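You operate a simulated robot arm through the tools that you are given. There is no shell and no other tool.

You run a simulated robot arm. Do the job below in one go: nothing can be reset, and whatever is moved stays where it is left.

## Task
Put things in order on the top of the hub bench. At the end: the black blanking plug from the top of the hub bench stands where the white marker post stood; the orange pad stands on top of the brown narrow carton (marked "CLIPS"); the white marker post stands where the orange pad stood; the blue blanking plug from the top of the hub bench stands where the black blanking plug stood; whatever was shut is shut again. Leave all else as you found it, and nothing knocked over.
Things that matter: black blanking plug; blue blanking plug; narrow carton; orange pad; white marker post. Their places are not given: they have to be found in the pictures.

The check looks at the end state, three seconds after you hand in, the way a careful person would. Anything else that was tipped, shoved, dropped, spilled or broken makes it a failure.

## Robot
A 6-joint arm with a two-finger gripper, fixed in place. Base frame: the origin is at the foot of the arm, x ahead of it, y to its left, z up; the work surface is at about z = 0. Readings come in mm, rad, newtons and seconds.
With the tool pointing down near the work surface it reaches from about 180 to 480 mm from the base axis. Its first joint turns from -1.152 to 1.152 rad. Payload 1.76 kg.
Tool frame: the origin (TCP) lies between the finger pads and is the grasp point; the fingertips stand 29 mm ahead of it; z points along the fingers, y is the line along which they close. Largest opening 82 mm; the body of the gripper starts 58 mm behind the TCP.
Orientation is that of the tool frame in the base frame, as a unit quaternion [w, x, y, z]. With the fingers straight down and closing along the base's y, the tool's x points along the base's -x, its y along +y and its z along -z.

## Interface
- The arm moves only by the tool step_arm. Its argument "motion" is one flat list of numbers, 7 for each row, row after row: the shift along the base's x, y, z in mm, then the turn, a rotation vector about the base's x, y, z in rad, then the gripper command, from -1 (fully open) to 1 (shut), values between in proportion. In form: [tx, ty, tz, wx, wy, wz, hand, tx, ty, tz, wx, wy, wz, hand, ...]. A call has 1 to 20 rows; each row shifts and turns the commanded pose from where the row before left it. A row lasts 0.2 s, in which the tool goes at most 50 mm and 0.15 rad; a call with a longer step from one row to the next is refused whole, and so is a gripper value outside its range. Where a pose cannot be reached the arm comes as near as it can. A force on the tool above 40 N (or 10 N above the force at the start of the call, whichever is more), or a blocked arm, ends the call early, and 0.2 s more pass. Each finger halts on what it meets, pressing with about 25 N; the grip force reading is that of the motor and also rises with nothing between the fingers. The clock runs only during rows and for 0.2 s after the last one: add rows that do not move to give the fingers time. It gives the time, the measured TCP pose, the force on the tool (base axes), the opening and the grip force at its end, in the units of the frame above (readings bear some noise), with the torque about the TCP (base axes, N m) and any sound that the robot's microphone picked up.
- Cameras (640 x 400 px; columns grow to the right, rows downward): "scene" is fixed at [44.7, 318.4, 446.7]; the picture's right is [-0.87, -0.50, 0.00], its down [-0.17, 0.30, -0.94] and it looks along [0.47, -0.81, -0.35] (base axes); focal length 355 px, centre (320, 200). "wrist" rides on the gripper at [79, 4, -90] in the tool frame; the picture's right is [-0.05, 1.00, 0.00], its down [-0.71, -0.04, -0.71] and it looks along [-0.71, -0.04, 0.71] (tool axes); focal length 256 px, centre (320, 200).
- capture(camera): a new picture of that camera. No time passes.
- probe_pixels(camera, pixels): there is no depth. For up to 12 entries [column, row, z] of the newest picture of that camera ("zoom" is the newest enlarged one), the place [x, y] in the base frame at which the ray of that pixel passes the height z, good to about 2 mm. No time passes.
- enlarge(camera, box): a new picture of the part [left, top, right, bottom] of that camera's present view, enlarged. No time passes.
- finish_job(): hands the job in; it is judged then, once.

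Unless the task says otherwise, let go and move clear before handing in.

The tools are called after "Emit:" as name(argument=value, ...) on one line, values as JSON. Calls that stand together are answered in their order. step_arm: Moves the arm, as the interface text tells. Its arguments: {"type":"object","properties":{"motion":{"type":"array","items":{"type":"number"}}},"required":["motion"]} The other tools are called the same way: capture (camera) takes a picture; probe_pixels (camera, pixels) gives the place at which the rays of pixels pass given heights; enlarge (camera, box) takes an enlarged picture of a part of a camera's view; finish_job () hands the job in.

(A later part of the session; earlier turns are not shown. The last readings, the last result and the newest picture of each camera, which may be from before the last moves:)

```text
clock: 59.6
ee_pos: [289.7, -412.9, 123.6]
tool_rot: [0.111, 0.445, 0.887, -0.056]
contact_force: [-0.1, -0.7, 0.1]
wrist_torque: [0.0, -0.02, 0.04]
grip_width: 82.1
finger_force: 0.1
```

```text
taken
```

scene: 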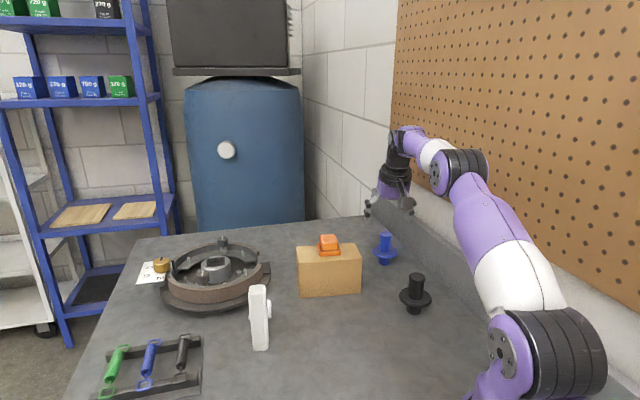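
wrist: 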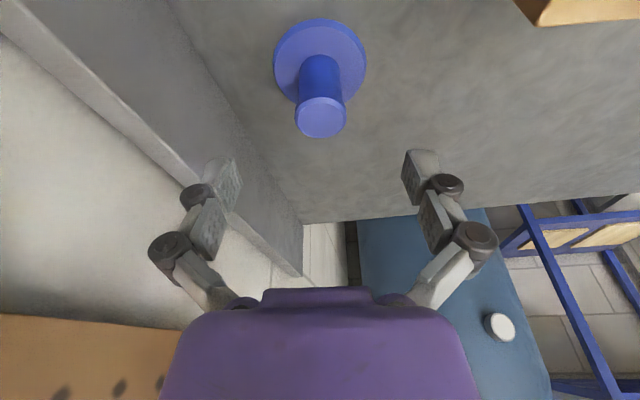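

The plug is on the centre line (columns 295–347) and no limit was flagged. I'll lower to z≈70 and check before closing.

Emit:
step_arm(motion=[-0.2, -0.9, -20, 0, 0, 0, -1, 0, 0, -18, 0, 0, 0, -1, 0, 0, -15, 0, 0, 0, -1, 0, 0, 0, 0, 0, 0, -1])

Emit:
capture(camera="wrist")

Emit:
enlarge(camera="scene", box=[340, 180, 460, 300])

```text
clock: 60.6
ee_pos: [288.6, -414.6, 70.8]
tool_rot: [0.111, 0.444, 0.887, -0.055]
contact_force: [-0.1, 0.8, -0.3]
wrist_torque: [0.0, 0.0, 0.03]
grip_width: 82.1
finger_force: 0.1
```

```text
taken
```

wrist: 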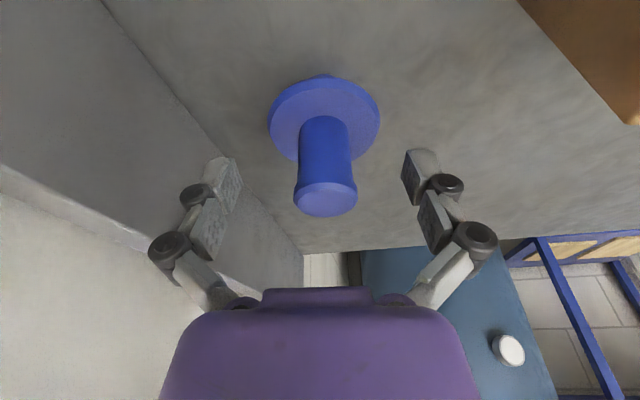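

```text
3.33 times, centred on (400, 240) of scene
```

zoom: 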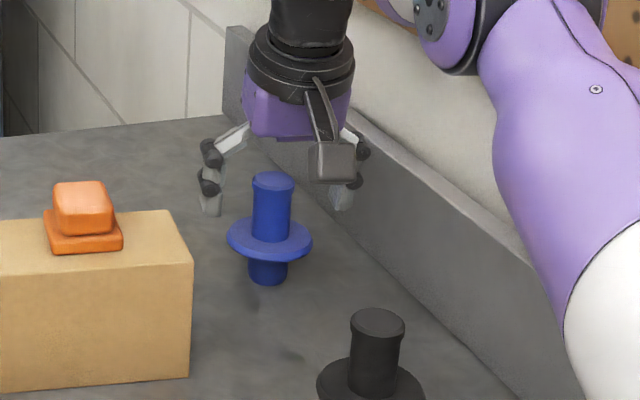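

The plug is about 2.2 mm off in the closing direction (rim columns 294–357). I'll shift (1.8,1.3), raise 2 mm so the tips stay off the flange, and close.

Emit:
step_arm(motion=[1.8, 1.3, 2, 0, 0, 0, -1, 0, 0, 0, 0, 0, 0, 0.0, 0, 0, 0, 0, 0, 0, 0.2, 0, 0, 0, 0, 0, 0, 0.5, 0, 0, 0, 0, 0, 0, 1, 0, 0, 0, 0, 0, 0, 1])

Emit:
capture(camera="wrist")

Emit:
enlarge(camera="scene", box=[340, 180, 460, 300])

```text
clock: 62.0
ee_pos: [289.2, -413.3, 74.6]
tool_rot: [0.112, 0.445, 0.887, -0.056]
contact_force: [-1.1, 0.7, 6.5]
wrist_torque: [0.08, 0.05, 0.02]
grip_width: 27.8
finger_force: 24.8
```

```text
taken
```

wrist: 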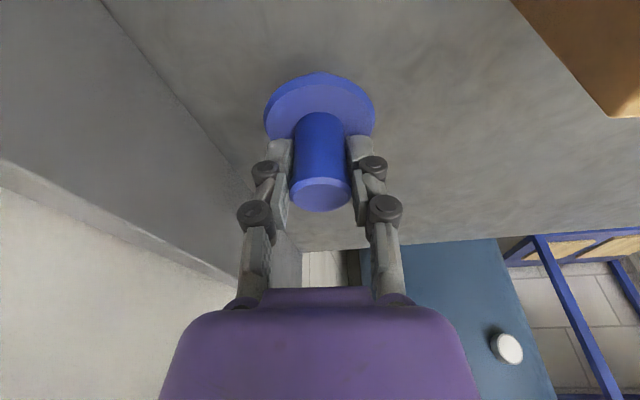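

```text
3.33 times, centred on (400, 240) of scene
```

zoom: 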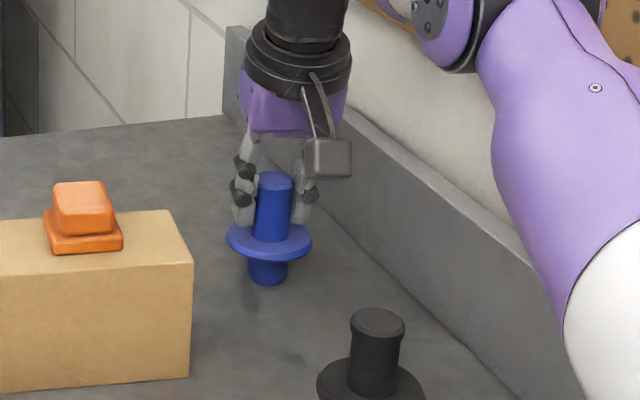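

Gripped at 27.8 mm. I'll lift slowly and check that it stays upright.

Emit:
step_arm(motion=[0, 0, 4, 0, 0, 0, 1, 0, 0, 12, 0, 0, 0, 1, 0, 0, 25, 0, 0, 0, 1, 0, 0, 25, 0, 0, 0, 1, 0, 0, 0, 0, 0, 0, 1])

Emit:
capture(camera="wrist")

Emit:
enlarge(camera="scene", box=[340, 150, 460, 300])

```text
clock: 63.2
ee_pos: [289.6, -412.5, 140.1]
tool_rot: [0.111, 0.446, 0.887, -0.056]
contact_force: [0.0, 0.2, -1.3]
wrist_torque: [0.02, 0.0, 0.0]
grip_width: 27.5
finger_force: 24.8
```

```text
taken
```

wrist: 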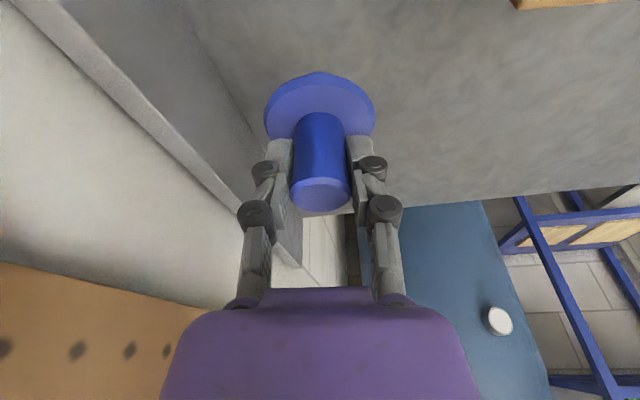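

```text
2.67 times, centred on (400, 225) of scene
```

zoom: 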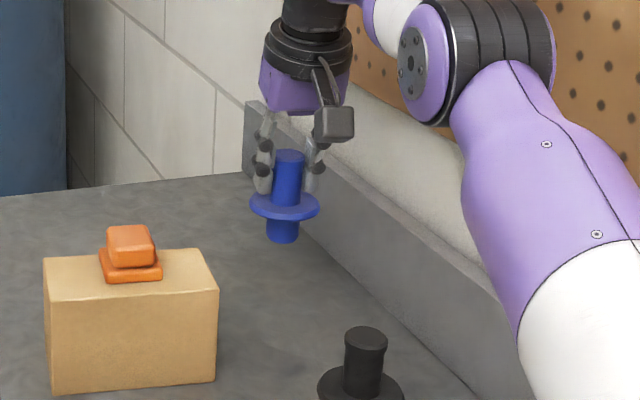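

The plug is held upright with no slip. I'll lift to about z=195 (its foot above the pad's height) and travel half way to the black plug's old place, then check.

Emit:
step_arm(motion=[0, 0, 27, 0, 0, 0, 1, 0, 0, 28, 0, 0, 0, 1, -8.8, 33.3, 0, 0, 0, 0, 1, -8.8, 33.3, 0, 0, 0, 0, 1, -8.8, 33.3, 0, 0, 0, 0, 1, -8.8, 33.3, 0, 0, 0, 0, 1, 0, 0, 0, 0, 0, 0, 1])

Emit:
capture(camera="scene")

Emit:
capture(camera="wrist")

```text
clock: 64.8
ee_pos: [290.1, -319.5, 227.5]
tool_rot: [0.11, 0.445, 0.887, -0.056]
contact_force: [0.1, 0.3, -1.6]
wrist_torque: [0.0, 0.0, -0.01]
grip_width: 27.8
finger_force: 25.1
out of reach, approached as far as the arm can: row 2, 4, 5, 6
```

```text
taken
```

scene: 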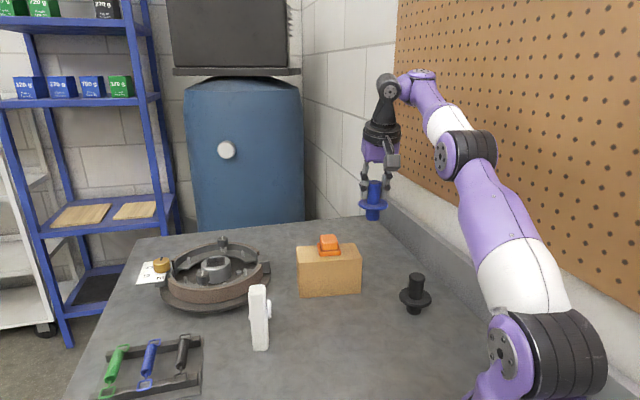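

```text
taken
```

wrist: 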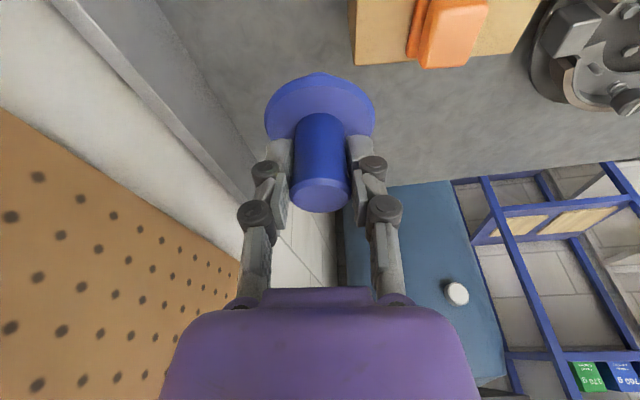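

Several rows were flagged because the near-straight arm came back in its low-elbow posture; the plug is still held upright at z=227. As before, I'll raise it further so the arm can straighten and return with the elbow up.

Emit:
step_arm(motion=[0, 0, 15, 0, 0, 0, 1, 0, 0, 15, 0, 0, 0, 1, 0, 0, 0, 0, 0, 0, 1])

Emit:
capture(camera="scene")

```text
clock: 65.6
ee_pos: [289.7, -319.7, 257.3]
tool_rot: [0.111, 0.445, 0.887, -0.056]
contact_force: [0.5, 0.0, -0.3]
wrist_torque: [0.04, 0.0, 0.0]
grip_width: 27.5
finger_force: 25.1
```

```text
taken
```

scene: 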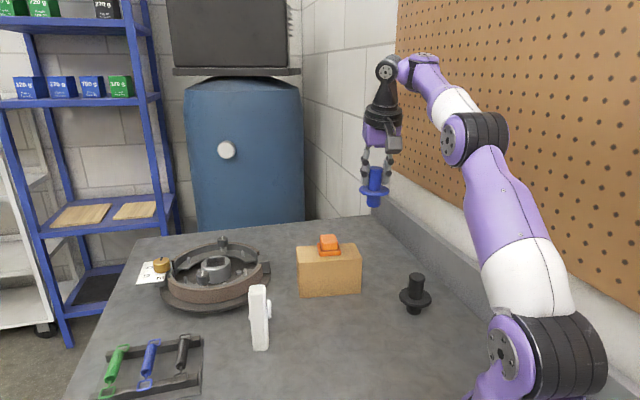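

No flags at z=257. I'll keep raising in steps to find the full-stretch posture.

Emit:
step_arm(motion=[0, 0, 15, 0, 0, 0, 1, 0, 0, 15, 0, 0, 0, 1, 0, 0, 15, 0, 0, 0, 1, 0, 0, 0, 0, 0, 0, 1])

Emit:
capture(camera="scene")

```text
clock: 66.6
ee_pos: [287.3, -317.0, 302.9]
tool_rot: [0.111, 0.445, 0.887, -0.056]
contact_force: [0.0, -0.3, -1.0]
wrist_torque: [0.02, -0.02, -0.02]
grip_width: 27.6
finger_force: 25.4
```

```text
taken
```

scene: 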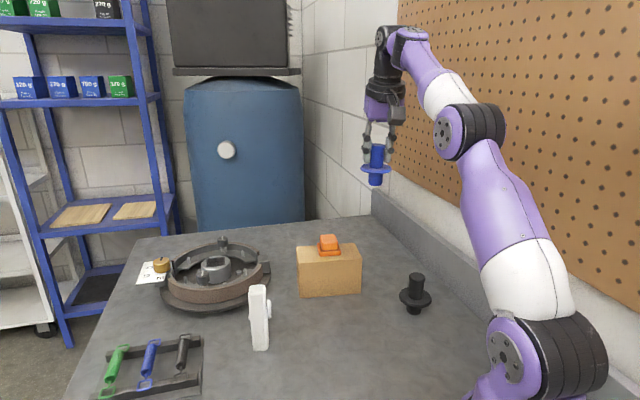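

Still no limit, and the arm looks nearly straight. I'll try drawing inward at this height to see whether the posture flips.

Emit:
step_arm(motion=[-4, 15, 0, 0, 0, 0, 1, -4, 15, 0, 0, 0, 0, 1, -4, 15, 0, 0, 0, 0, 1, 0, 0, 0, 0, 0, 0, 1])

Emit:
capture(camera="scene")

```text
clock: 67.6
ee_pos: [275.9, -275.2, 302.2]
tool_rot: [0.112, 0.445, 0.887, -0.056]
contact_force: [0.3, 0.7, -1.5]
wrist_torque: [0.03, 0.02, 0.03]
grip_width: 27.4
finger_force: 25.2
```

```text
taken
```

scene: 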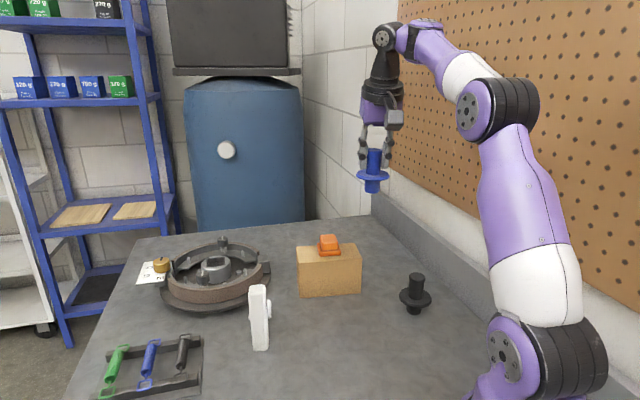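

It moved inward freely and the elbow is rising (490,110). I'll continue at this height toward above (219,-146).

Emit:
step_arm(motion=[-9.5, 21.5, 0, 0, 0, 0, 1, -9.5, 21.5, 0, 0, 0, 0, 1, -9.5, 21.5, 0, 0, 0, 0, 1, -9.5, 21.5, 0, 0, 0, 0, 1, -9.5, 21.5, 0, 0, 0, 0, 1, -9.5, 21.5, 0, 0, 0, 0, 1, 0, 0, 0, 0, 0, 0, 1])

Emit:
capture(camera="scene")

Emit:
capture(camera="wrist")

```text
clock: 69.2
ee_pos: [222.7, -148.9, 323.5]
tool_rot: [0.11, 0.445, 0.887, -0.055]
contact_force: [0.3, 0.1, -0.7]
wrist_torque: [0.02, -0.02, 0.0]
grip_width: 27.4
finger_force: 25.3
out of reach, approached as far as the arm can: row 3, 4, 5, 6
```

```text
taken
```

scene: 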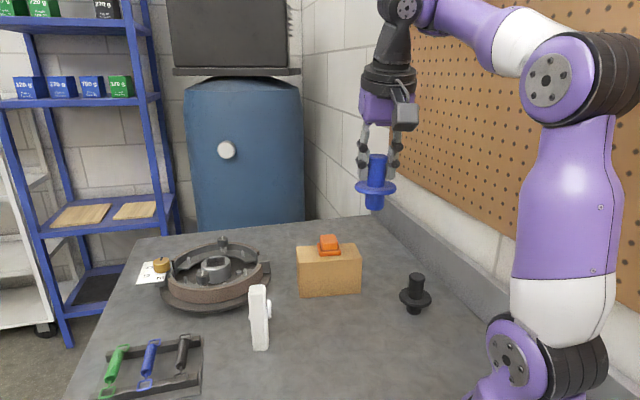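

```text
taken
```

wrist: 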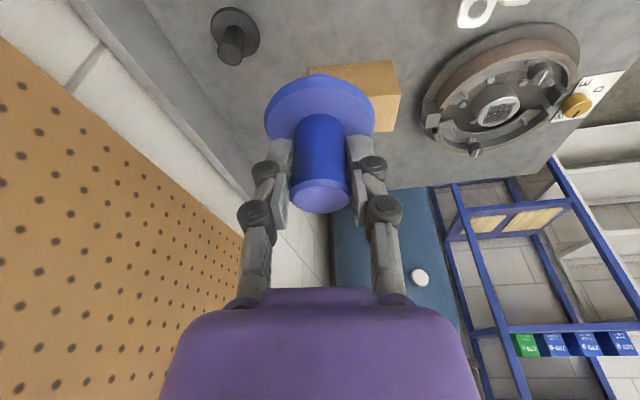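

The plug is now held at (223,-149,324), close above its target x,y, though the sideways rows drifted upward. I'll try descending straight in small steps.

Emit:
step_arm(motion=[0, 0, -6, 0, 0, 0, 1, 0, 0, -8, 0, 0, 0, 1, 0, 0, -10, 0, 0, 0, 1, 0, 0, -10, 0, 0, 0, 1, 0, 0, 0, 0, 0, 0, 1])

Emit:
capture(camera="scene")

```text
clock: 70.4
ee_pos: [225.3, -152.0, 323.2]
tool_rot: [0.111, 0.446, 0.887, -0.056]
contact_force: [0.6, 0.5, -1.2]
wrist_torque: [0.04, 0.02, 0.02]
grip_width: 27.7
finger_force: 25.1
out of reach, approached as far as the arm can: row 1, 2, 3, 4
```

```text
taken
```

scene: 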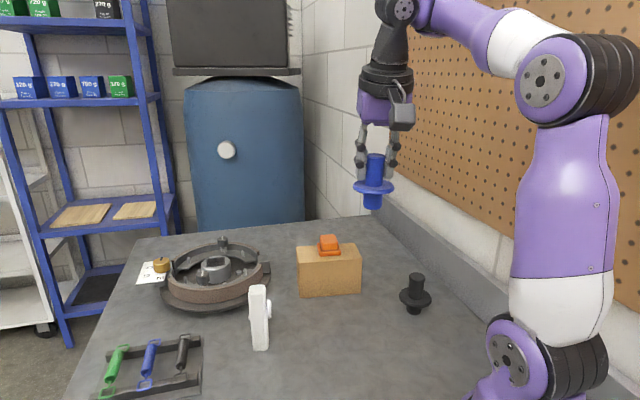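

Descent is blocked in this posture with the tilt. I'll take out the tilt while high up (the plug just leans harmlessly in the air) and test whether the arm then frees up.

Emit:
step_arm(motion=[0, 0, 0, 0.05, 0.0375, 0, 1, 0, 0, 0, 0.05, 0.0375, 0, 1, 0, 0, 0, 0.05, 0.0375, 0, 1, 0, 0, 0, 0.05, 0.0375, 0, 1, 0, 0, 0, 0, 0, 0, 1])

Emit:
capture(camera="scene")

Emit:
capture(camera="wrist")

```text
clock: 71.6
ee_pos: [231.3, -152.4, 325.0]
tool_rot: [0.052, 0.449, 0.891, -0.036]
contact_force: [0.1, 0.0, -1.6]
wrist_torque: [-0.01, 0.0, 0.03]
grip_width: 27.5
finger_force: 24.4
out of reach, approached as far as the arm can: row 2, 4
```

```text
taken
```

scene: 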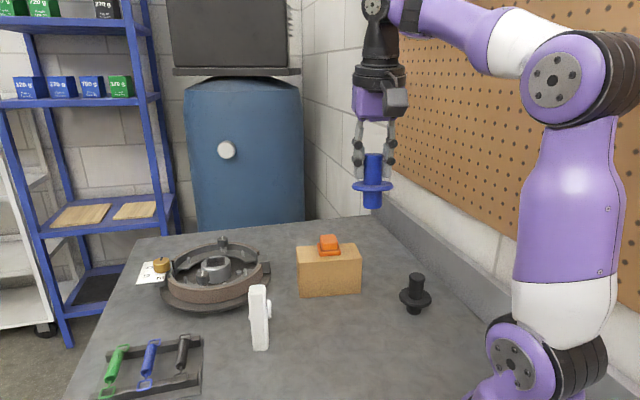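

```text
taken
```

wrist: 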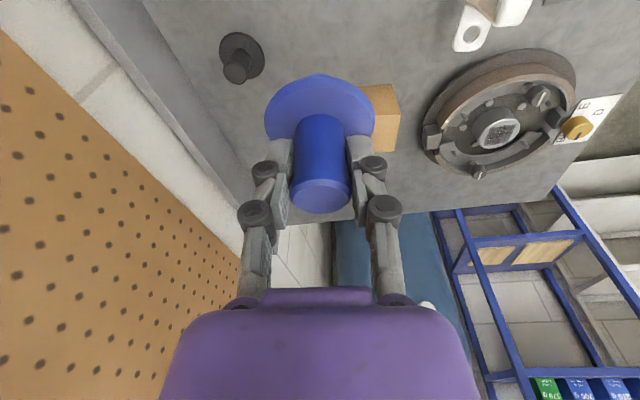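

Even un-tilting is limited up here, so this whole region is awkward. The recipe that worked before was a vertical tool near r≈377, z≈259, then moving in and down, so I'll back outward to such a point while staying high above everything.

Emit:
step_arm(motion=[14, -15.5, -4, 0, 0, 0, 1, 14, -15.5, -10, 0, 0, 0, 1, 14, -15.5, -14, 0, 0, 0, 1, 14, -15.5, -16, 0, 0, 0, 1, 14, -15.5, -18, 0, 0, 0, 1, 0, 0, 0, 0, 0, 0, 1])

Emit:
capture(camera="scene")

```text
clock: 73.0
ee_pos: [300.7, -228.0, 260.9]
tool_rot: [0.053, 0.449, 0.891, -0.036]
contact_force: [-0.7, -0.5, -0.3]
wrist_torque: [-0.02, -0.01, -0.01]
grip_width: 27.6
finger_force: 25.1
```

```text
taken
```

scene: 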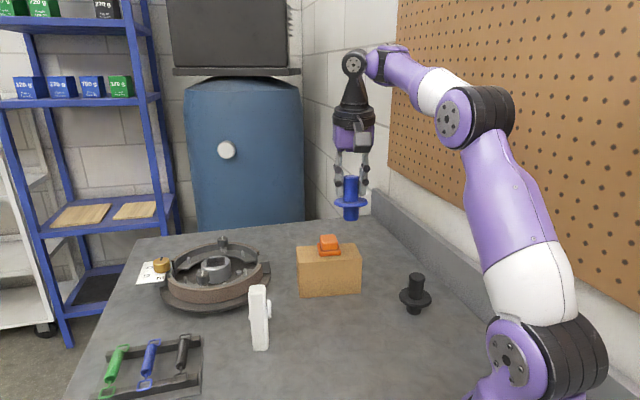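

Reached (301,-228,261) with no flags. Now I'll remove the remaining tilt here.

Emit:
step_arm(motion=[0, 0, 0, 0.0555, 0.03, 0, 1, 0, 0, 0, 0.0555, 0.03, 0, 1, 0, 0, 0, 0, 0, 0, 1])

Emit:
capture(camera="scene")

```text
clock: 73.8
ee_pos: [301.5, -231.4, 261.8]
tool_rot: [0.027, 0.449, 0.893, -0.027]
contact_force: [-0.4, 0.3, -0.5]
wrist_torque: [-0.01, 0.02, 0.02]
grip_width: 27.3
finger_force: 24.9
out of reach, approached as far as the arm can: row 2
```

```text
taken
```

scene: 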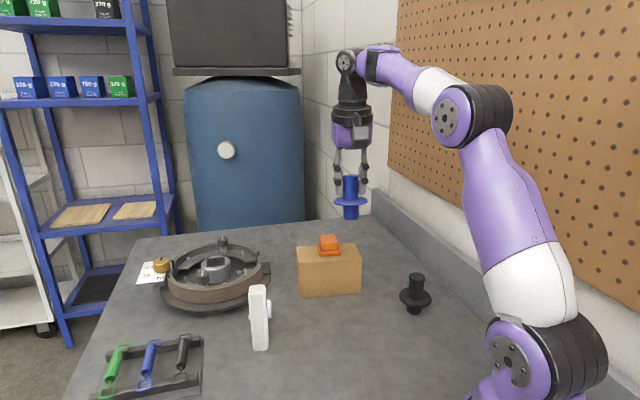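

Still limited (tilt stuck at ~0.08) although this point was reachable earlier in the other posture. I'll probe which motions are free from here with a small inward move.

Emit:
step_arm(motion=[-8, 6, 0, 0, 0, 0, 1, -8, 6, 0, 0, 0, 0, 1, -8, 6, 0, 0, 0, 0, 1, 0, 0, 0, 0, 0, 0, 1])

Emit:
enlarge(camera="scene", box=[300, 20, 640, 400])

```text
clock: 74.8
ee_pos: [278.9, -212.6, 263.4]
tool_rot: [0.027, 0.45, 0.892, -0.027]
contact_force: [-0.3, -1.0, -0.8]
wrist_torque: [0.0, -0.02, -0.02]
grip_width: 27.4
finger_force: 25.0
```

```text
1.05 times, centred on (470, 210) of scene (not enlarged: the box is as wide or as high as the picture)
```

zoom: 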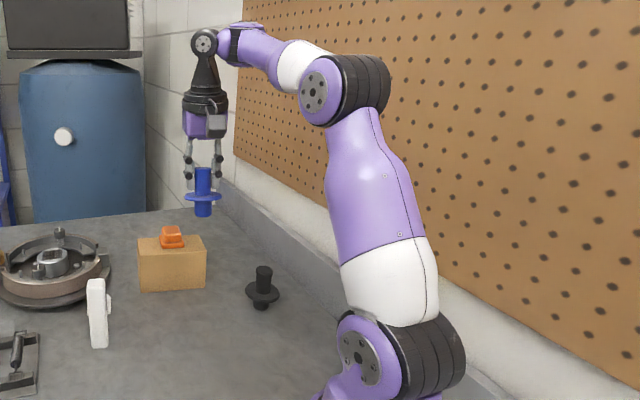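

That moved freely to r≈351. I'll try taking out the remaining tilt here.

Emit:
step_arm(motion=[0, 0, 0, 0.036, 0.012, 0, 1, 0, 0, 0, 0.0365, 0.012, 0, 1, 0, 0, 0, 0, 0, 0, 1])

Emit:
capture(camera="scene")

```text
clock: 75.6
ee_pos: [280.7, -213.1, 261.8]
tool_rot: [0.01, 0.451, 0.892, -0.016]
contact_force: [0.4, 0.0, -1.0]
wrist_torque: [0.0, -0.04, -0.01]
grip_width: 27.6
finger_force: 25.0
```

```text
taken
```

scene: 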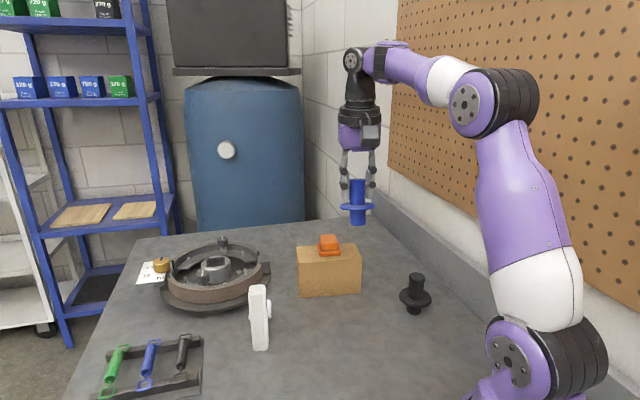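

No flags this time; about 0.04 rad of tilt remains. I'll remove that too and then test a small descent.

Emit:
step_arm(motion=[0, 0, 0, 0.0376, 0.0034, 0, 1, 0, 0, 0, 0, 0, 0, 1])

Emit:
step_arm(motion=[0, 0, -8, 0, 0, 0, 1, 0, 0, -8, 0, 0, 0, 1, 0, 0, 0, 0, 0, 0, 1])

```text
clock: 76.2
ee_pos: [280.7, -215.4, 261.9]
tool_rot: [0.002, 0.45, 0.893, -0.008]
contact_force: [-0.1, 0.6, -1.1]
wrist_torque: [-0.02, -0.01, 0.02]
grip_width: 27.5
finger_force: 24.5
out of reach, approached as far as the arm can: row 1
```

```text
clock: 77.0
ee_pos: [280.1, -215.5, 247.4]
tool_rot: [0.003, 0.45, 0.893, -0.008]
contact_force: [-0.1, -0.2, -1.0]
wrist_torque: [0.03, -0.02, 0.0]
grip_width: 27.6
finger_force: 24.7
```

The descent works here (z=247). I'll continue downward in small steps to see if the old limit shows up.

Emit:
step_arm(motion=[0, 0, -8, 0, 0, 0, 1, 0, 0, -8, 0, 0, 0, 1, 0, 0, -8, 0, 0, 0, 1, 0, 0, -8, 0, 0, 0, 1, 0, 0, -8, 0, 0, 0, 1, 0, 0, 0, 0, 0, 0, 1])

Emit:
capture(camera="scene")

```text
clock: 78.4
ee_pos: [287.2, -219.6, 213.9]
tool_rot: [0.001, 0.451, 0.893, -0.008]
contact_force: [0.5, 0.0, -1.3]
wrist_torque: [0.0, 0.01, 0.0]
grip_width: 27.5
finger_force: 25.8
out of reach, approached as far as the arm can: row 4, 5
```

```text
taken
```

scene: 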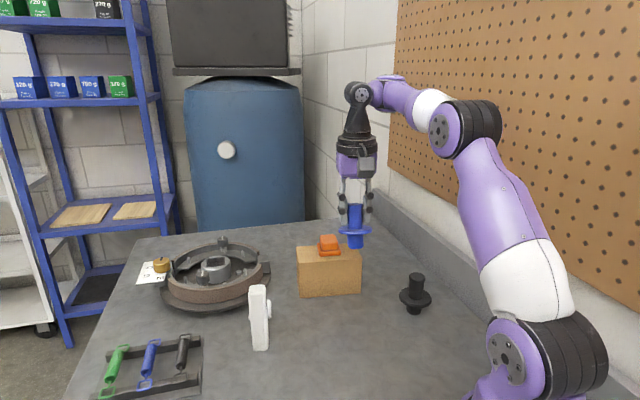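

The same limit line (r+z≈575) is back, so the posture hasn't switched. Last time it switched while going through (176,-275,259), so I'll raise again and go there with the plug held high.

Emit:
step_arm(motion=[0, 0, 15, 0, 0, 0, 1, 0, 0, 15, 0, 0, 0, 1, 0, 0, 16, 0, 0, 0, 1, -16, -8, 0, 0, 0, 0, 1, -16, -8, 0, 0, 0, 0, 1, -16, -8, 0, 0, 0, 0, 1, -16, -8, 0, 0, 0, 0, 1, -16, -8, 0, 0, 0, 0, 1, 0, 0, 0, 0, 0, 0, 1])

Emit:
capture(camera="scene")

```text
clock: 80.4
ee_pos: [205.8, -259.7, 259.8]
tool_rot: [0.001, 0.45, 0.893, -0.009]
contact_force: [0.0, 1.1, -0.8]
wrist_torque: [0.03, 0.0, 0.01]
grip_width: 27.5
finger_force: 25.0
```

```text
taken
```

scene: 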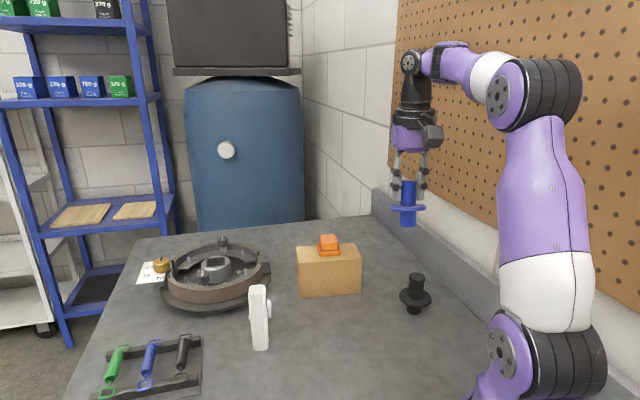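

No flags and the upper arm is nearly vertical. I'll try descending here in 5 mm steps.

Emit:
step_arm(motion=[0, 0, -5, 0, 0, 0, 1, 0, 0, -5, 0, 0, 0, 1, 0, 0, -5, 0, 0, 0, 1, 0, 0, -5, 0, 0, 0, 1, 0, 0, -5, 0, 0, 0, 1, 0, 0, -5, 0, 0, 0, 1, 0, 0, 0, 0, 0, 0, 1])

Emit:
capture(camera="scene")

```text
clock: 82.0
ee_pos: [207.3, -261.9, 234.3]
tool_rot: [0.0, 0.45, 0.893, -0.007]
contact_force: [-0.7, -0.2, -1.0]
wrist_torque: [-0.02, -0.02, 0.03]
grip_width: 27.7
finger_force: 24.7
out of reach, approached as far as the arm can: row 6
```

```text
taken
```

scene: 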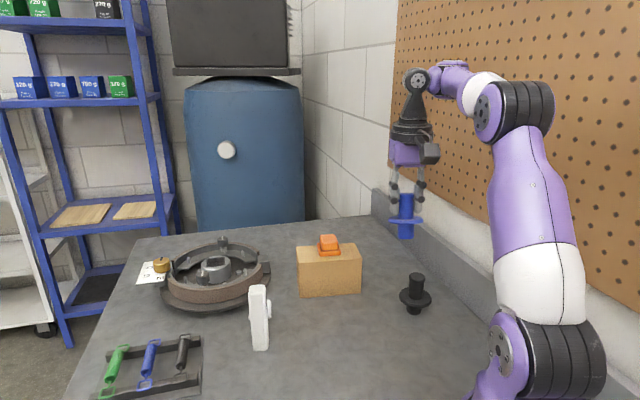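

The same limit is back at r+z≈570, and the plug is still safely held. Before trying more moves I'll look closely at the arm's joints to understand its posture.

Emit:
enlarge(camera="scene", box=[370, 50, 590, 190])

Emit:
enlarge(camera="scene", box=[440, 280, 640, 400])

```text
2.86 times, centred on (480, 120) of scene
```

zoom: 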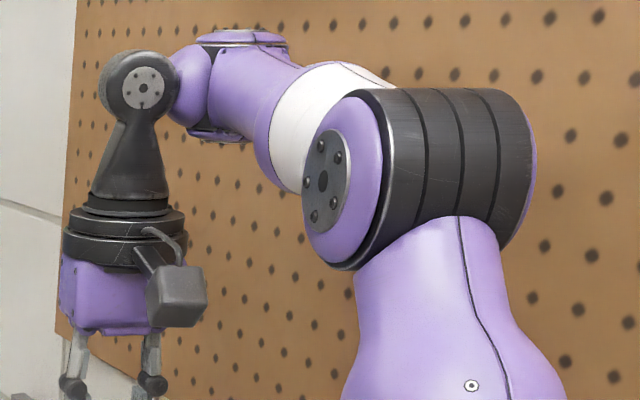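

```text
3.20 times, centred on (540, 340) of scene
```

zoom: 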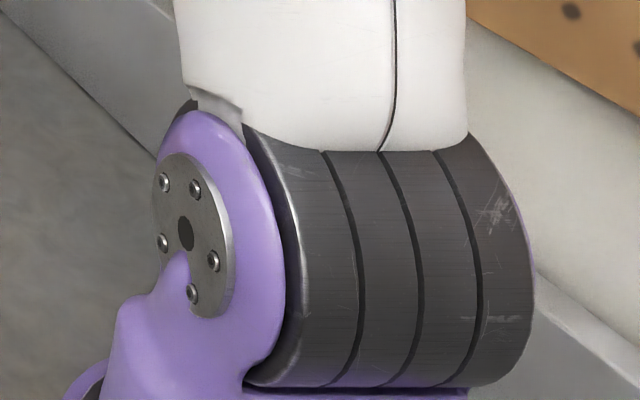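

The close-up shows the wrist hub turned noticeably relative to the elbow hub, so the wrist joints sit at an odd combination rather than the elbow being at fault. I'll zoom in on the wrist itself.

Emit:
enlarge(camera="scene", box=[385, 55, 481, 115])

Emit:
capture(camera="wrist")

```text
6.67 times, centred on (433, 85) of scene
```

zoom: 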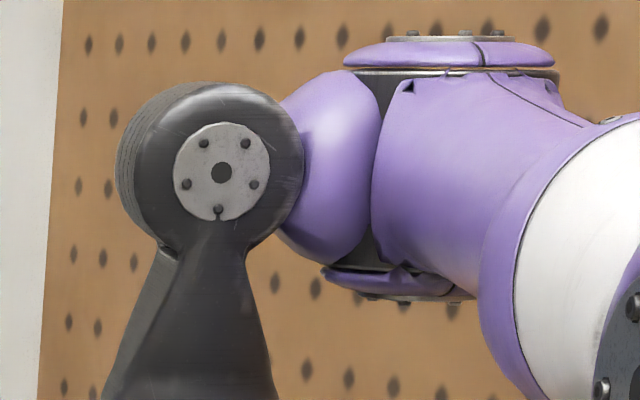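

```text
taken
```

wrist: 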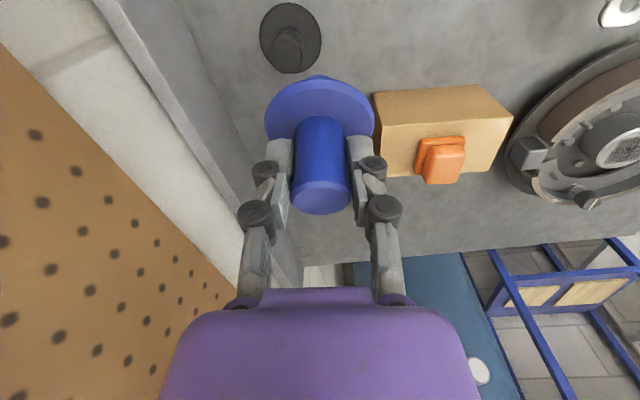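

The zoom explains it: the wrist's fork axis is nearly parallel to the tool axis here (hub swung about 70°), a wrist singularity, and a small leftover sideways tilt keeps the arm from crossing it. I'll raise well away from it, move over open bench, and make the tool truly vertical before descending.

Emit:
step_arm(motion=[0, 0, 10, 0, 0, 0, 1, 0, 0, 13, 0, 0, 0, 1, 0, 0, 14, 0, 0, 0, 1, 0, 0, 14, 0, 0, 0, 1, 8, 16, 0, 0, 0, 0, 1, 10, 16, 0, 0, 0, 0, 1, 10, 16, 0, 0, 0, 0, 1, 10, 16, 0, 0, 0, 0, 1, 10, 16, 0, 0, 0, 0, 1, 0, 0, 0, 0, 0, 0, 1])

Emit:
enlarge(camera="scene", box=[320, 0, 560, 150])

```text
clock: 84.2
ee_pos: [255.8, -182.0, 284.8]
tool_rot: [0.002, 0.45, 0.893, -0.008]
contact_force: [0.5, -0.2, -1.6]
wrist_torque: [-0.01, -0.03, 0.04]
grip_width: 27.7
finger_force: 25.3
```

```text
2.67 times, centred on (440, 75) of scene
```

zoom: 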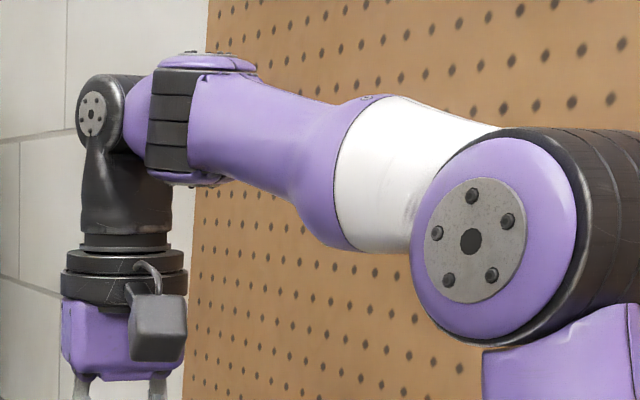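

No flags, and the hub now looks nearly in line again. I'll correct the leftover tilt (about 0.016 rad) here and re-read.

Emit:
step_arm(motion=[0, 0, 0, 0.016, -0.0036, 0, 1, 0, 0, 0, 0, 0, 0, 1, 0, 0, 0, 0, 0, 0, 1])

Emit:
step_arm(motion=[0, 0, 0, 0, 0, 0, 1])

Emit:
step_arm(motion=[0, 0, 0, 0, 0, 0, 1])

```text
clock: 85.0
ee_pos: [255.5, -181.6, 285.7]
tool_rot: [0.0, 0.45, 0.893, 0.0]
contact_force: [0.5, -0.4, -1.2]
wrist_torque: [0.0, 0.03, 0.0]
grip_width: 27.5
finger_force: 25.0
```

```text
clock: 85.4
ee_pos: [256.1, -181.5, 285.1]
tool_rot: [0.0, 0.45, 0.893, 0.0]
contact_force: [0.8, 0.5, -0.6]
wrist_torque: [-0.04, 0.0, -0.01]
grip_width: 27.4
finger_force: 25.2
```

```text
clock: 85.8
ee_pos: [256.3, -181.3, 284.7]
tool_rot: [0.0, 0.45, 0.893, 0.0]
contact_force: [-0.1, 0.5, -1.3]
wrist_torque: [-0.04, -0.01, -0.02]
grip_width: 27.5
finger_force: 24.9
```

The tool now reads exactly vertical. I'll descend through the critical zone in 12 mm steps.

Emit:
step_arm(motion=[0, 0, -12, 0, 0, 0, 1, 0, 0, -12, 0, 0, 0, 1, 0, 0, -12, 0, 0, 0, 1, 0, 0, -12, 0, 0, 0, 1, 0, 0, -12, 0, 0, 0, 1, 0, 0, -12, 0, 0, 0, 1, 0, 0, 0, 0, 0, 0, 1])

Emit:
capture(camera="scene")

```text
clock: 87.4
ee_pos: [255.8, -183.0, 213.6]
tool_rot: [0.0, 0.45, 0.893, -0.001]
contact_force: [1.0, 0.0, -1.2]
wrist_torque: [-0.02, -0.02, 0.01]
grip_width: 27.6
finger_force: 24.7
```

```text
taken
```

scene: 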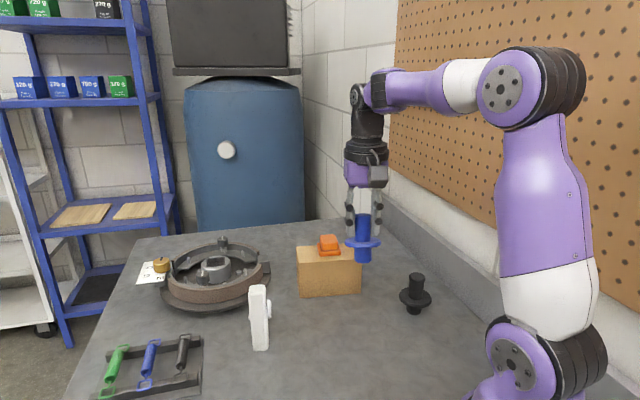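

Crossed cleanly with no flags; the arm is free now. I'll move toward above the target at about (219,-146,165), still vertical.

Emit:
step_arm(motion=[-9.2, 9.2, -12, 0, 0, 0, 1, -9.2, 9.2, -12, 0, 0, 0, 1, -9.2, 9.3, -12, 0, 0, 0, 1, -9.2, 9.3, -12, 0, 0, 0, 1, 0, 0, 0, 0, 0, 0, 1])

Emit:
step_arm(motion=[0, 0, 0, -0.05, -0.037, 0, 1, 0, 0, 0, -0.05, -0.037, 0, 1, 0, 0, 0, -0.05, -0.037, 0, 1, 0, 0, 0, -0.0498, -0.0369, 0, 1, 0, 0, 0, 0, 0, 0, 1])

Emit:
capture(camera="wrist")

Emit:
enlarge(camera="scene", box=[300, 160, 460, 330])

```text
clock: 88.6
ee_pos: [219.6, -146.2, 164.8]
tool_rot: [0.0, 0.45, 0.893, 0.0]
contact_force: [-0.7, -0.3, -0.2]
wrist_torque: [0.01, -0.01, 0.03]
grip_width: 27.5
finger_force: 24.8
```

```text
clock: 89.8
ee_pos: [218.5, -145.6, 166.0]
tool_rot: [0.111, 0.447, 0.886, -0.056]
contact_force: [0.6, -1.2, -1.0]
wrist_torque: [-0.01, 0.0, -0.01]
grip_width: 27.7
finger_force: 24.7
```

```text
taken
```

wrist: 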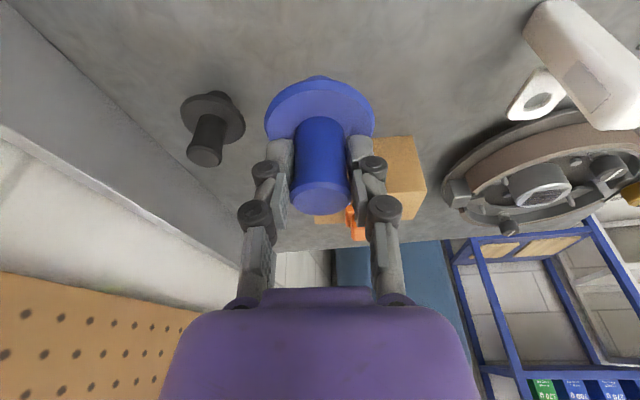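

```text
2.35 times, centred on (380, 245) of scene
```

zoom: 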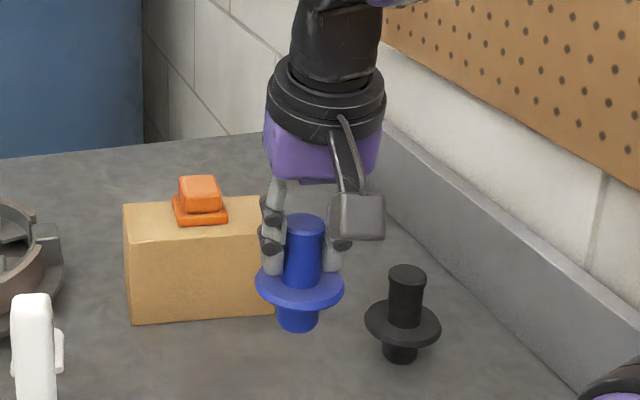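

The tilt is restored to exactly the grasp orientation, and the blue plug hangs upright. I'll measure its axis position relative to the target before lowering.

Emit:
enlarge(camera="scene", box=[340, 230, 420, 310])

```text
5.00 times, centred on (380, 270) of scene
```

zoom: 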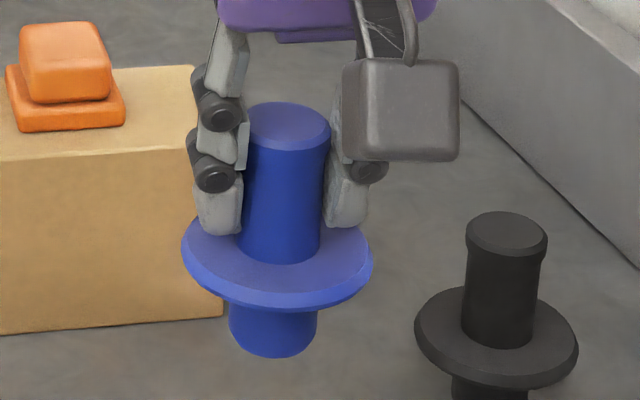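

Emit:
probe_pixels(camera="zoom", pixels=[[288, 127, 168], [273, 357, 92], [273, 338, 92], [277, 250, 122], [288, 127, 166], [288, 127, 170]])

```text
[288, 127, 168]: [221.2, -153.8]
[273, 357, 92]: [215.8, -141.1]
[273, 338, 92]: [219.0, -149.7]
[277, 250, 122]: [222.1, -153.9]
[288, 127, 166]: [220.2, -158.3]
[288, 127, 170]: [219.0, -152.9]
```

By the same measure used for the black plug originally, blue sits about 3 mm too far out. I'll shift (-0.7,+2.5), lower to about 6 mm above the bench, and compare pixels there.

Emit:
step_arm(motion=[-0.7, 2.5, -20, 0, 0, 0, 1, 0, 0, -20, 0, 0, 0, 1, 0, 0, -20, 0, 0, 0, 1, 0, 0, -16, 0, 0, 0, 1, 0, 0, -8, 0, 0, 0, 1, 0, 0, 0, 0, 0, 0, 1])

Emit:
enlarge(camera="scene", box=[330, 285, 410, 355])

Emit:
capture(camera="scene")

```text
clock: 91.2
ee_pos: [216.7, -142.9, 81.7]
tool_rot: [0.11, 0.447, 0.886, -0.055]
contact_force: [-0.3, -0.4, -0.9]
wrist_torque: [0.0, -0.02, -0.03]
grip_width: 27.6
finger_force: 25.3
```

```text
5.71 times, centred on (370, 320) of scene
```

zoom: 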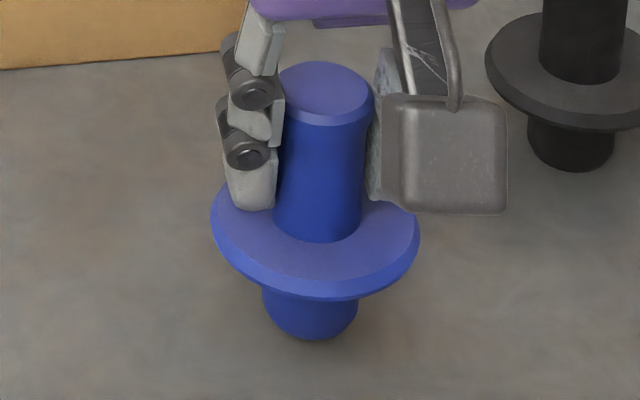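

```text
taken
```

scene: 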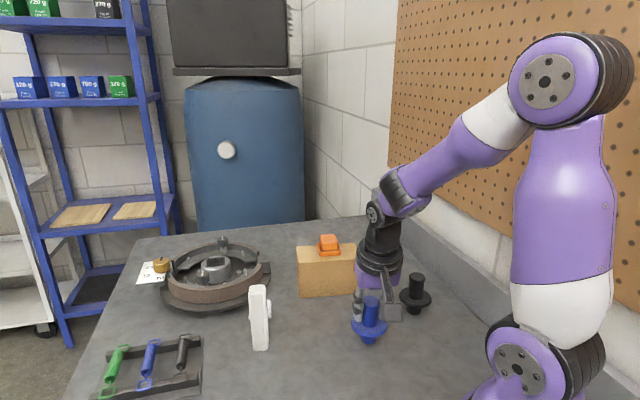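

Compared with the black plug's original picture (base 262–357, bottom 360), blue's base is 262–359 at row 340 while ~8 mm up, so it would land about 1–2 mm too near the camera. I'll shift (0.4,-1.2) and lower 5 mm.

Emit:
step_arm(motion=[0.4, -1.2, -3, 0, 0, 0, 1, 0, 0, -2, 0, 0, 0, 1, 0, 0, 0, 0, 0, 0, 1])

Emit:
enlarge(camera="scene", box=[330, 285, 410, 355])

```text
clock: 92.0
ee_pos: [216.9, -144.1, 75.6]
tool_rot: [0.111, 0.447, 0.886, -0.056]
contact_force: [0.1, -0.4, -1.1]
wrist_torque: [0.0, -0.04, -0.02]
grip_width: 27.6
finger_force: 25.0
```

```text
5.71 times, centred on (370, 320) of scene
```

zoom: 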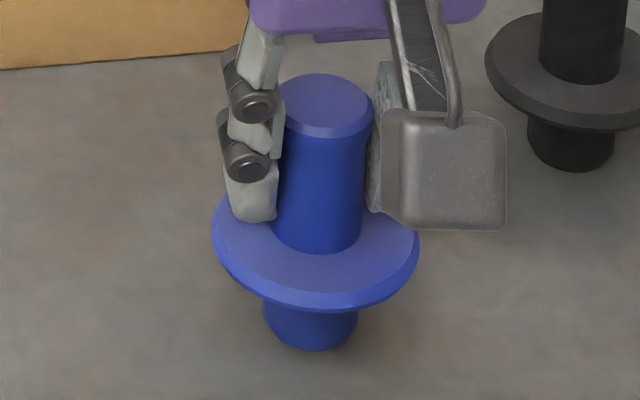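

It now matches the black plug's original columns (263–358) with about 10 zoom-pixels left to drop. I'll inch down to contact.

Emit:
step_arm(motion=[0, 0, -1, 0, 0, 0, 1, 0, 0, -1, 0, 0, 0, 1, 0, 0, 0, 0, 0, 0, 1])

```text
clock: 92.8
ee_pos: [216.9, -143.9, 74.1]
tool_rot: [0.112, 0.447, 0.886, -0.056]
contact_force: [-0.3, 0.7, -1.3]
wrist_torque: [-0.01, 0.01, 0.0]
grip_width: 27.4
finger_force: 24.7
```

Emit:
step_arm(motion=[0, 0, -0.8, 0, 0, 0, 1, 0, 0, -0.7, 0, 0, 0, 1, 0, 0, 0, 0, 0, 0, 1])

Emit:
enlarge(camera="scene", box=[330, 285, 410, 355])

```text
clock: 93.6
ee_pos: [220.0, -144.3, 73.2]
tool_rot: [0.111, 0.447, 0.886, -0.056]
contact_force: [-3.3, 0.9, 14.4]
wrist_torque: [0.03, 0.24, -0.05]
grip_width: 27.5
finger_force: 24.9
```

```text
5.71 times, centred on (370, 320) of scene
```

zoom: 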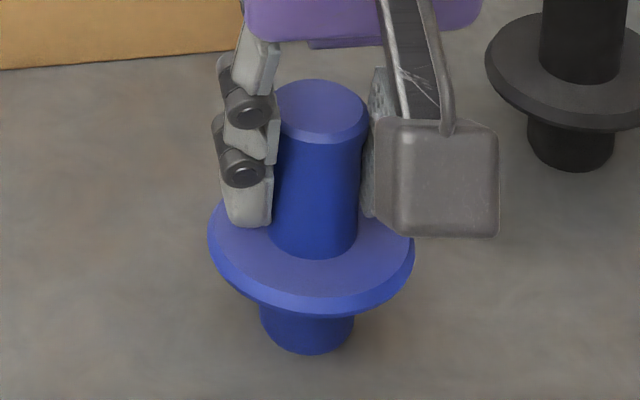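

Touchdown confirmed (14 N); the plug sits within about 2 mm of the black plug's original picture. I'll ease up slightly and open gradually.

Emit:
step_arm(motion=[0, 0, 0.6, 0, 0, 0, 1, 0, 0, 0, 0, 0, 0, 0.3, 0, 0, 0, 0, 0, 0, 0.2, 0, 0, 0, 0, 0, 0, 0.05, 0, 0, 0, 0, 0, 0, -0.2, 0, 0, 0, 0, 0, 0, -0.2])

Emit:
enlarge(camera="scene", box=[330, 285, 410, 355])

Emit:
capture(camera="wrist")

```text
clock: 95.0
ee_pos: [218.6, -143.9, 74.3]
tool_rot: [0.111, 0.447, 0.886, -0.056]
contact_force: [0.0, 0.0, 0.2]
wrist_torque: [0.0, 0.02, 0.01]
grip_width: 49.4
finger_force: 0.1
```

```text
5.71 times, centred on (370, 320) of scene
```

zoom: 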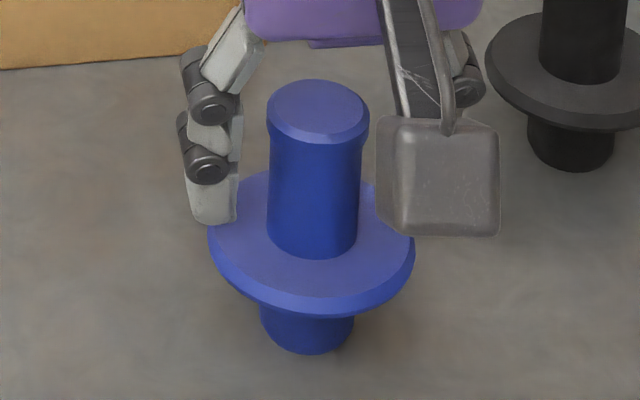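

```text
taken
```

wrist: 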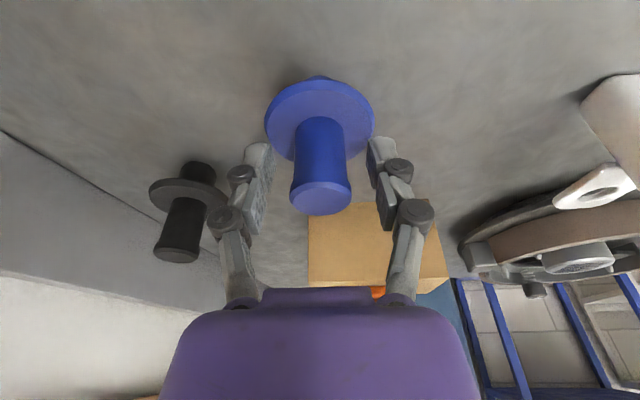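

The blue plug stands upright and free. I'll rise straight up, then undo the tilt once clear.

Emit:
step_arm(motion=[0, 0, 10, 0, 0, 0, -0.2, 0, 0, 20, 0, 0, 0, -0.2, 0, 0, 30, 0, 0, 0, -0.2, 0, 0, 30, 0, 0, 0, -0.2, 0, 0, 0, 0.1, 0.074, 0, -0.2, 0, 0, 0, 0.1, 0.074, 0, -0.2, 0, 0, 0, 0, 0, 0, -0.2])

Emit:
capture(camera="scene")

Emit:
capture(camera="wrist")

```text
clock: 96.6
ee_pos: [218.5, -144.5, 163.1]
tool_rot: [-0.001, 0.451, 0.893, 0.001]
contact_force: [-0.4, -0.2, 0.4]
wrist_torque: [-0.01, 0.0, 0.03]
grip_width: 49.0
finger_force: 0.1
```

```text
taken
```

scene: 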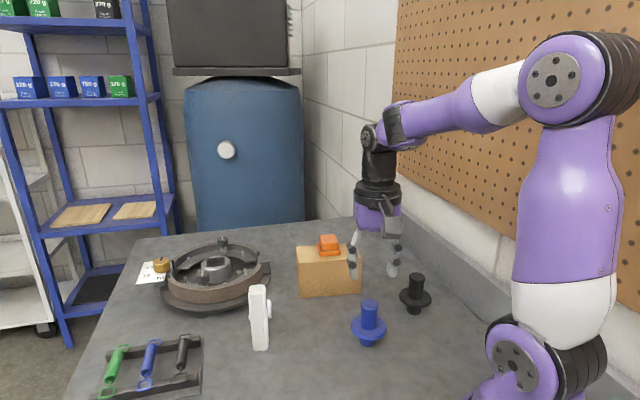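

```text
taken
```

wrist: 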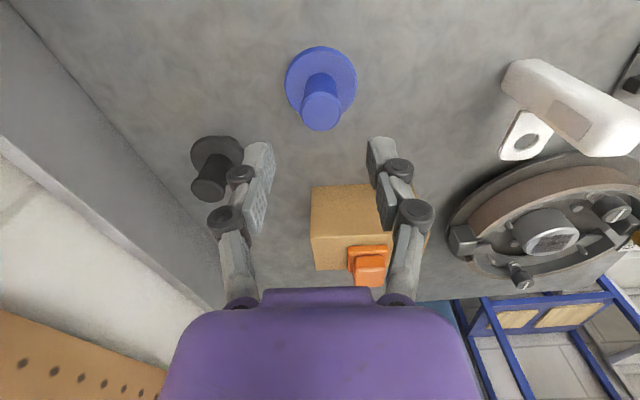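

All four items are placed. I'll check each one with the same zoom windows used at the start: carton with pad, blue plug, black plug and post.

Emit:
enlarge(camera="scene", box=[270, 230, 390, 305])

Emit:
enlarge(camera="scene", box=[330, 265, 450, 360])

Emit:
enlarge(camera="scene", box=[80, 220, 300, 400])

Emit:
probe_pixels(camera="scene", pixels=[[367.5, 347, 0], [414, 314, 0], [414.5, 281, 76], [369.5, 305, 76]])

```text
5.33 times, centred on (330, 268) of scene
```

zoom: 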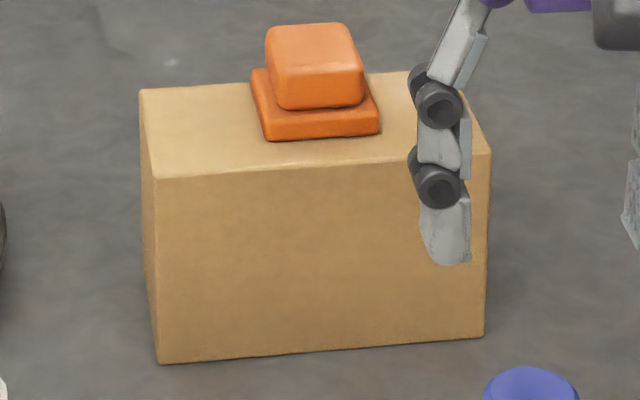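

```text
4.21 times, centred on (390, 312) of scene
```

zoom: 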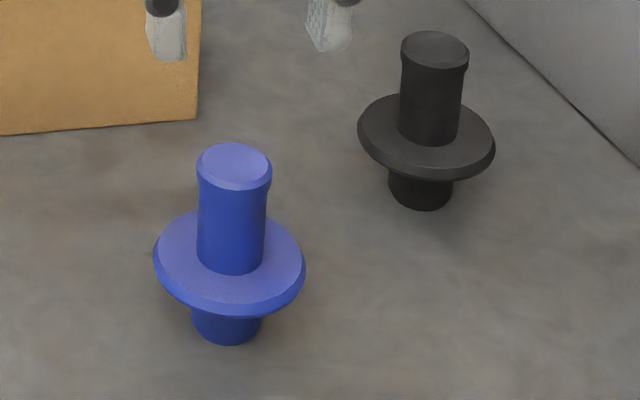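

```text
2.22 times, centred on (190, 310) of scene
```

zoom: 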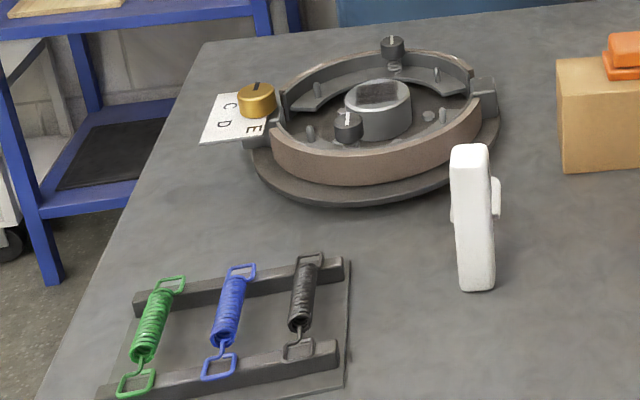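

```text
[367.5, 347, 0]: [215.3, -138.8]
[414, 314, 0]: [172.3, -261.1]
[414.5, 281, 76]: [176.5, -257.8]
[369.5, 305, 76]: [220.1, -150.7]
```

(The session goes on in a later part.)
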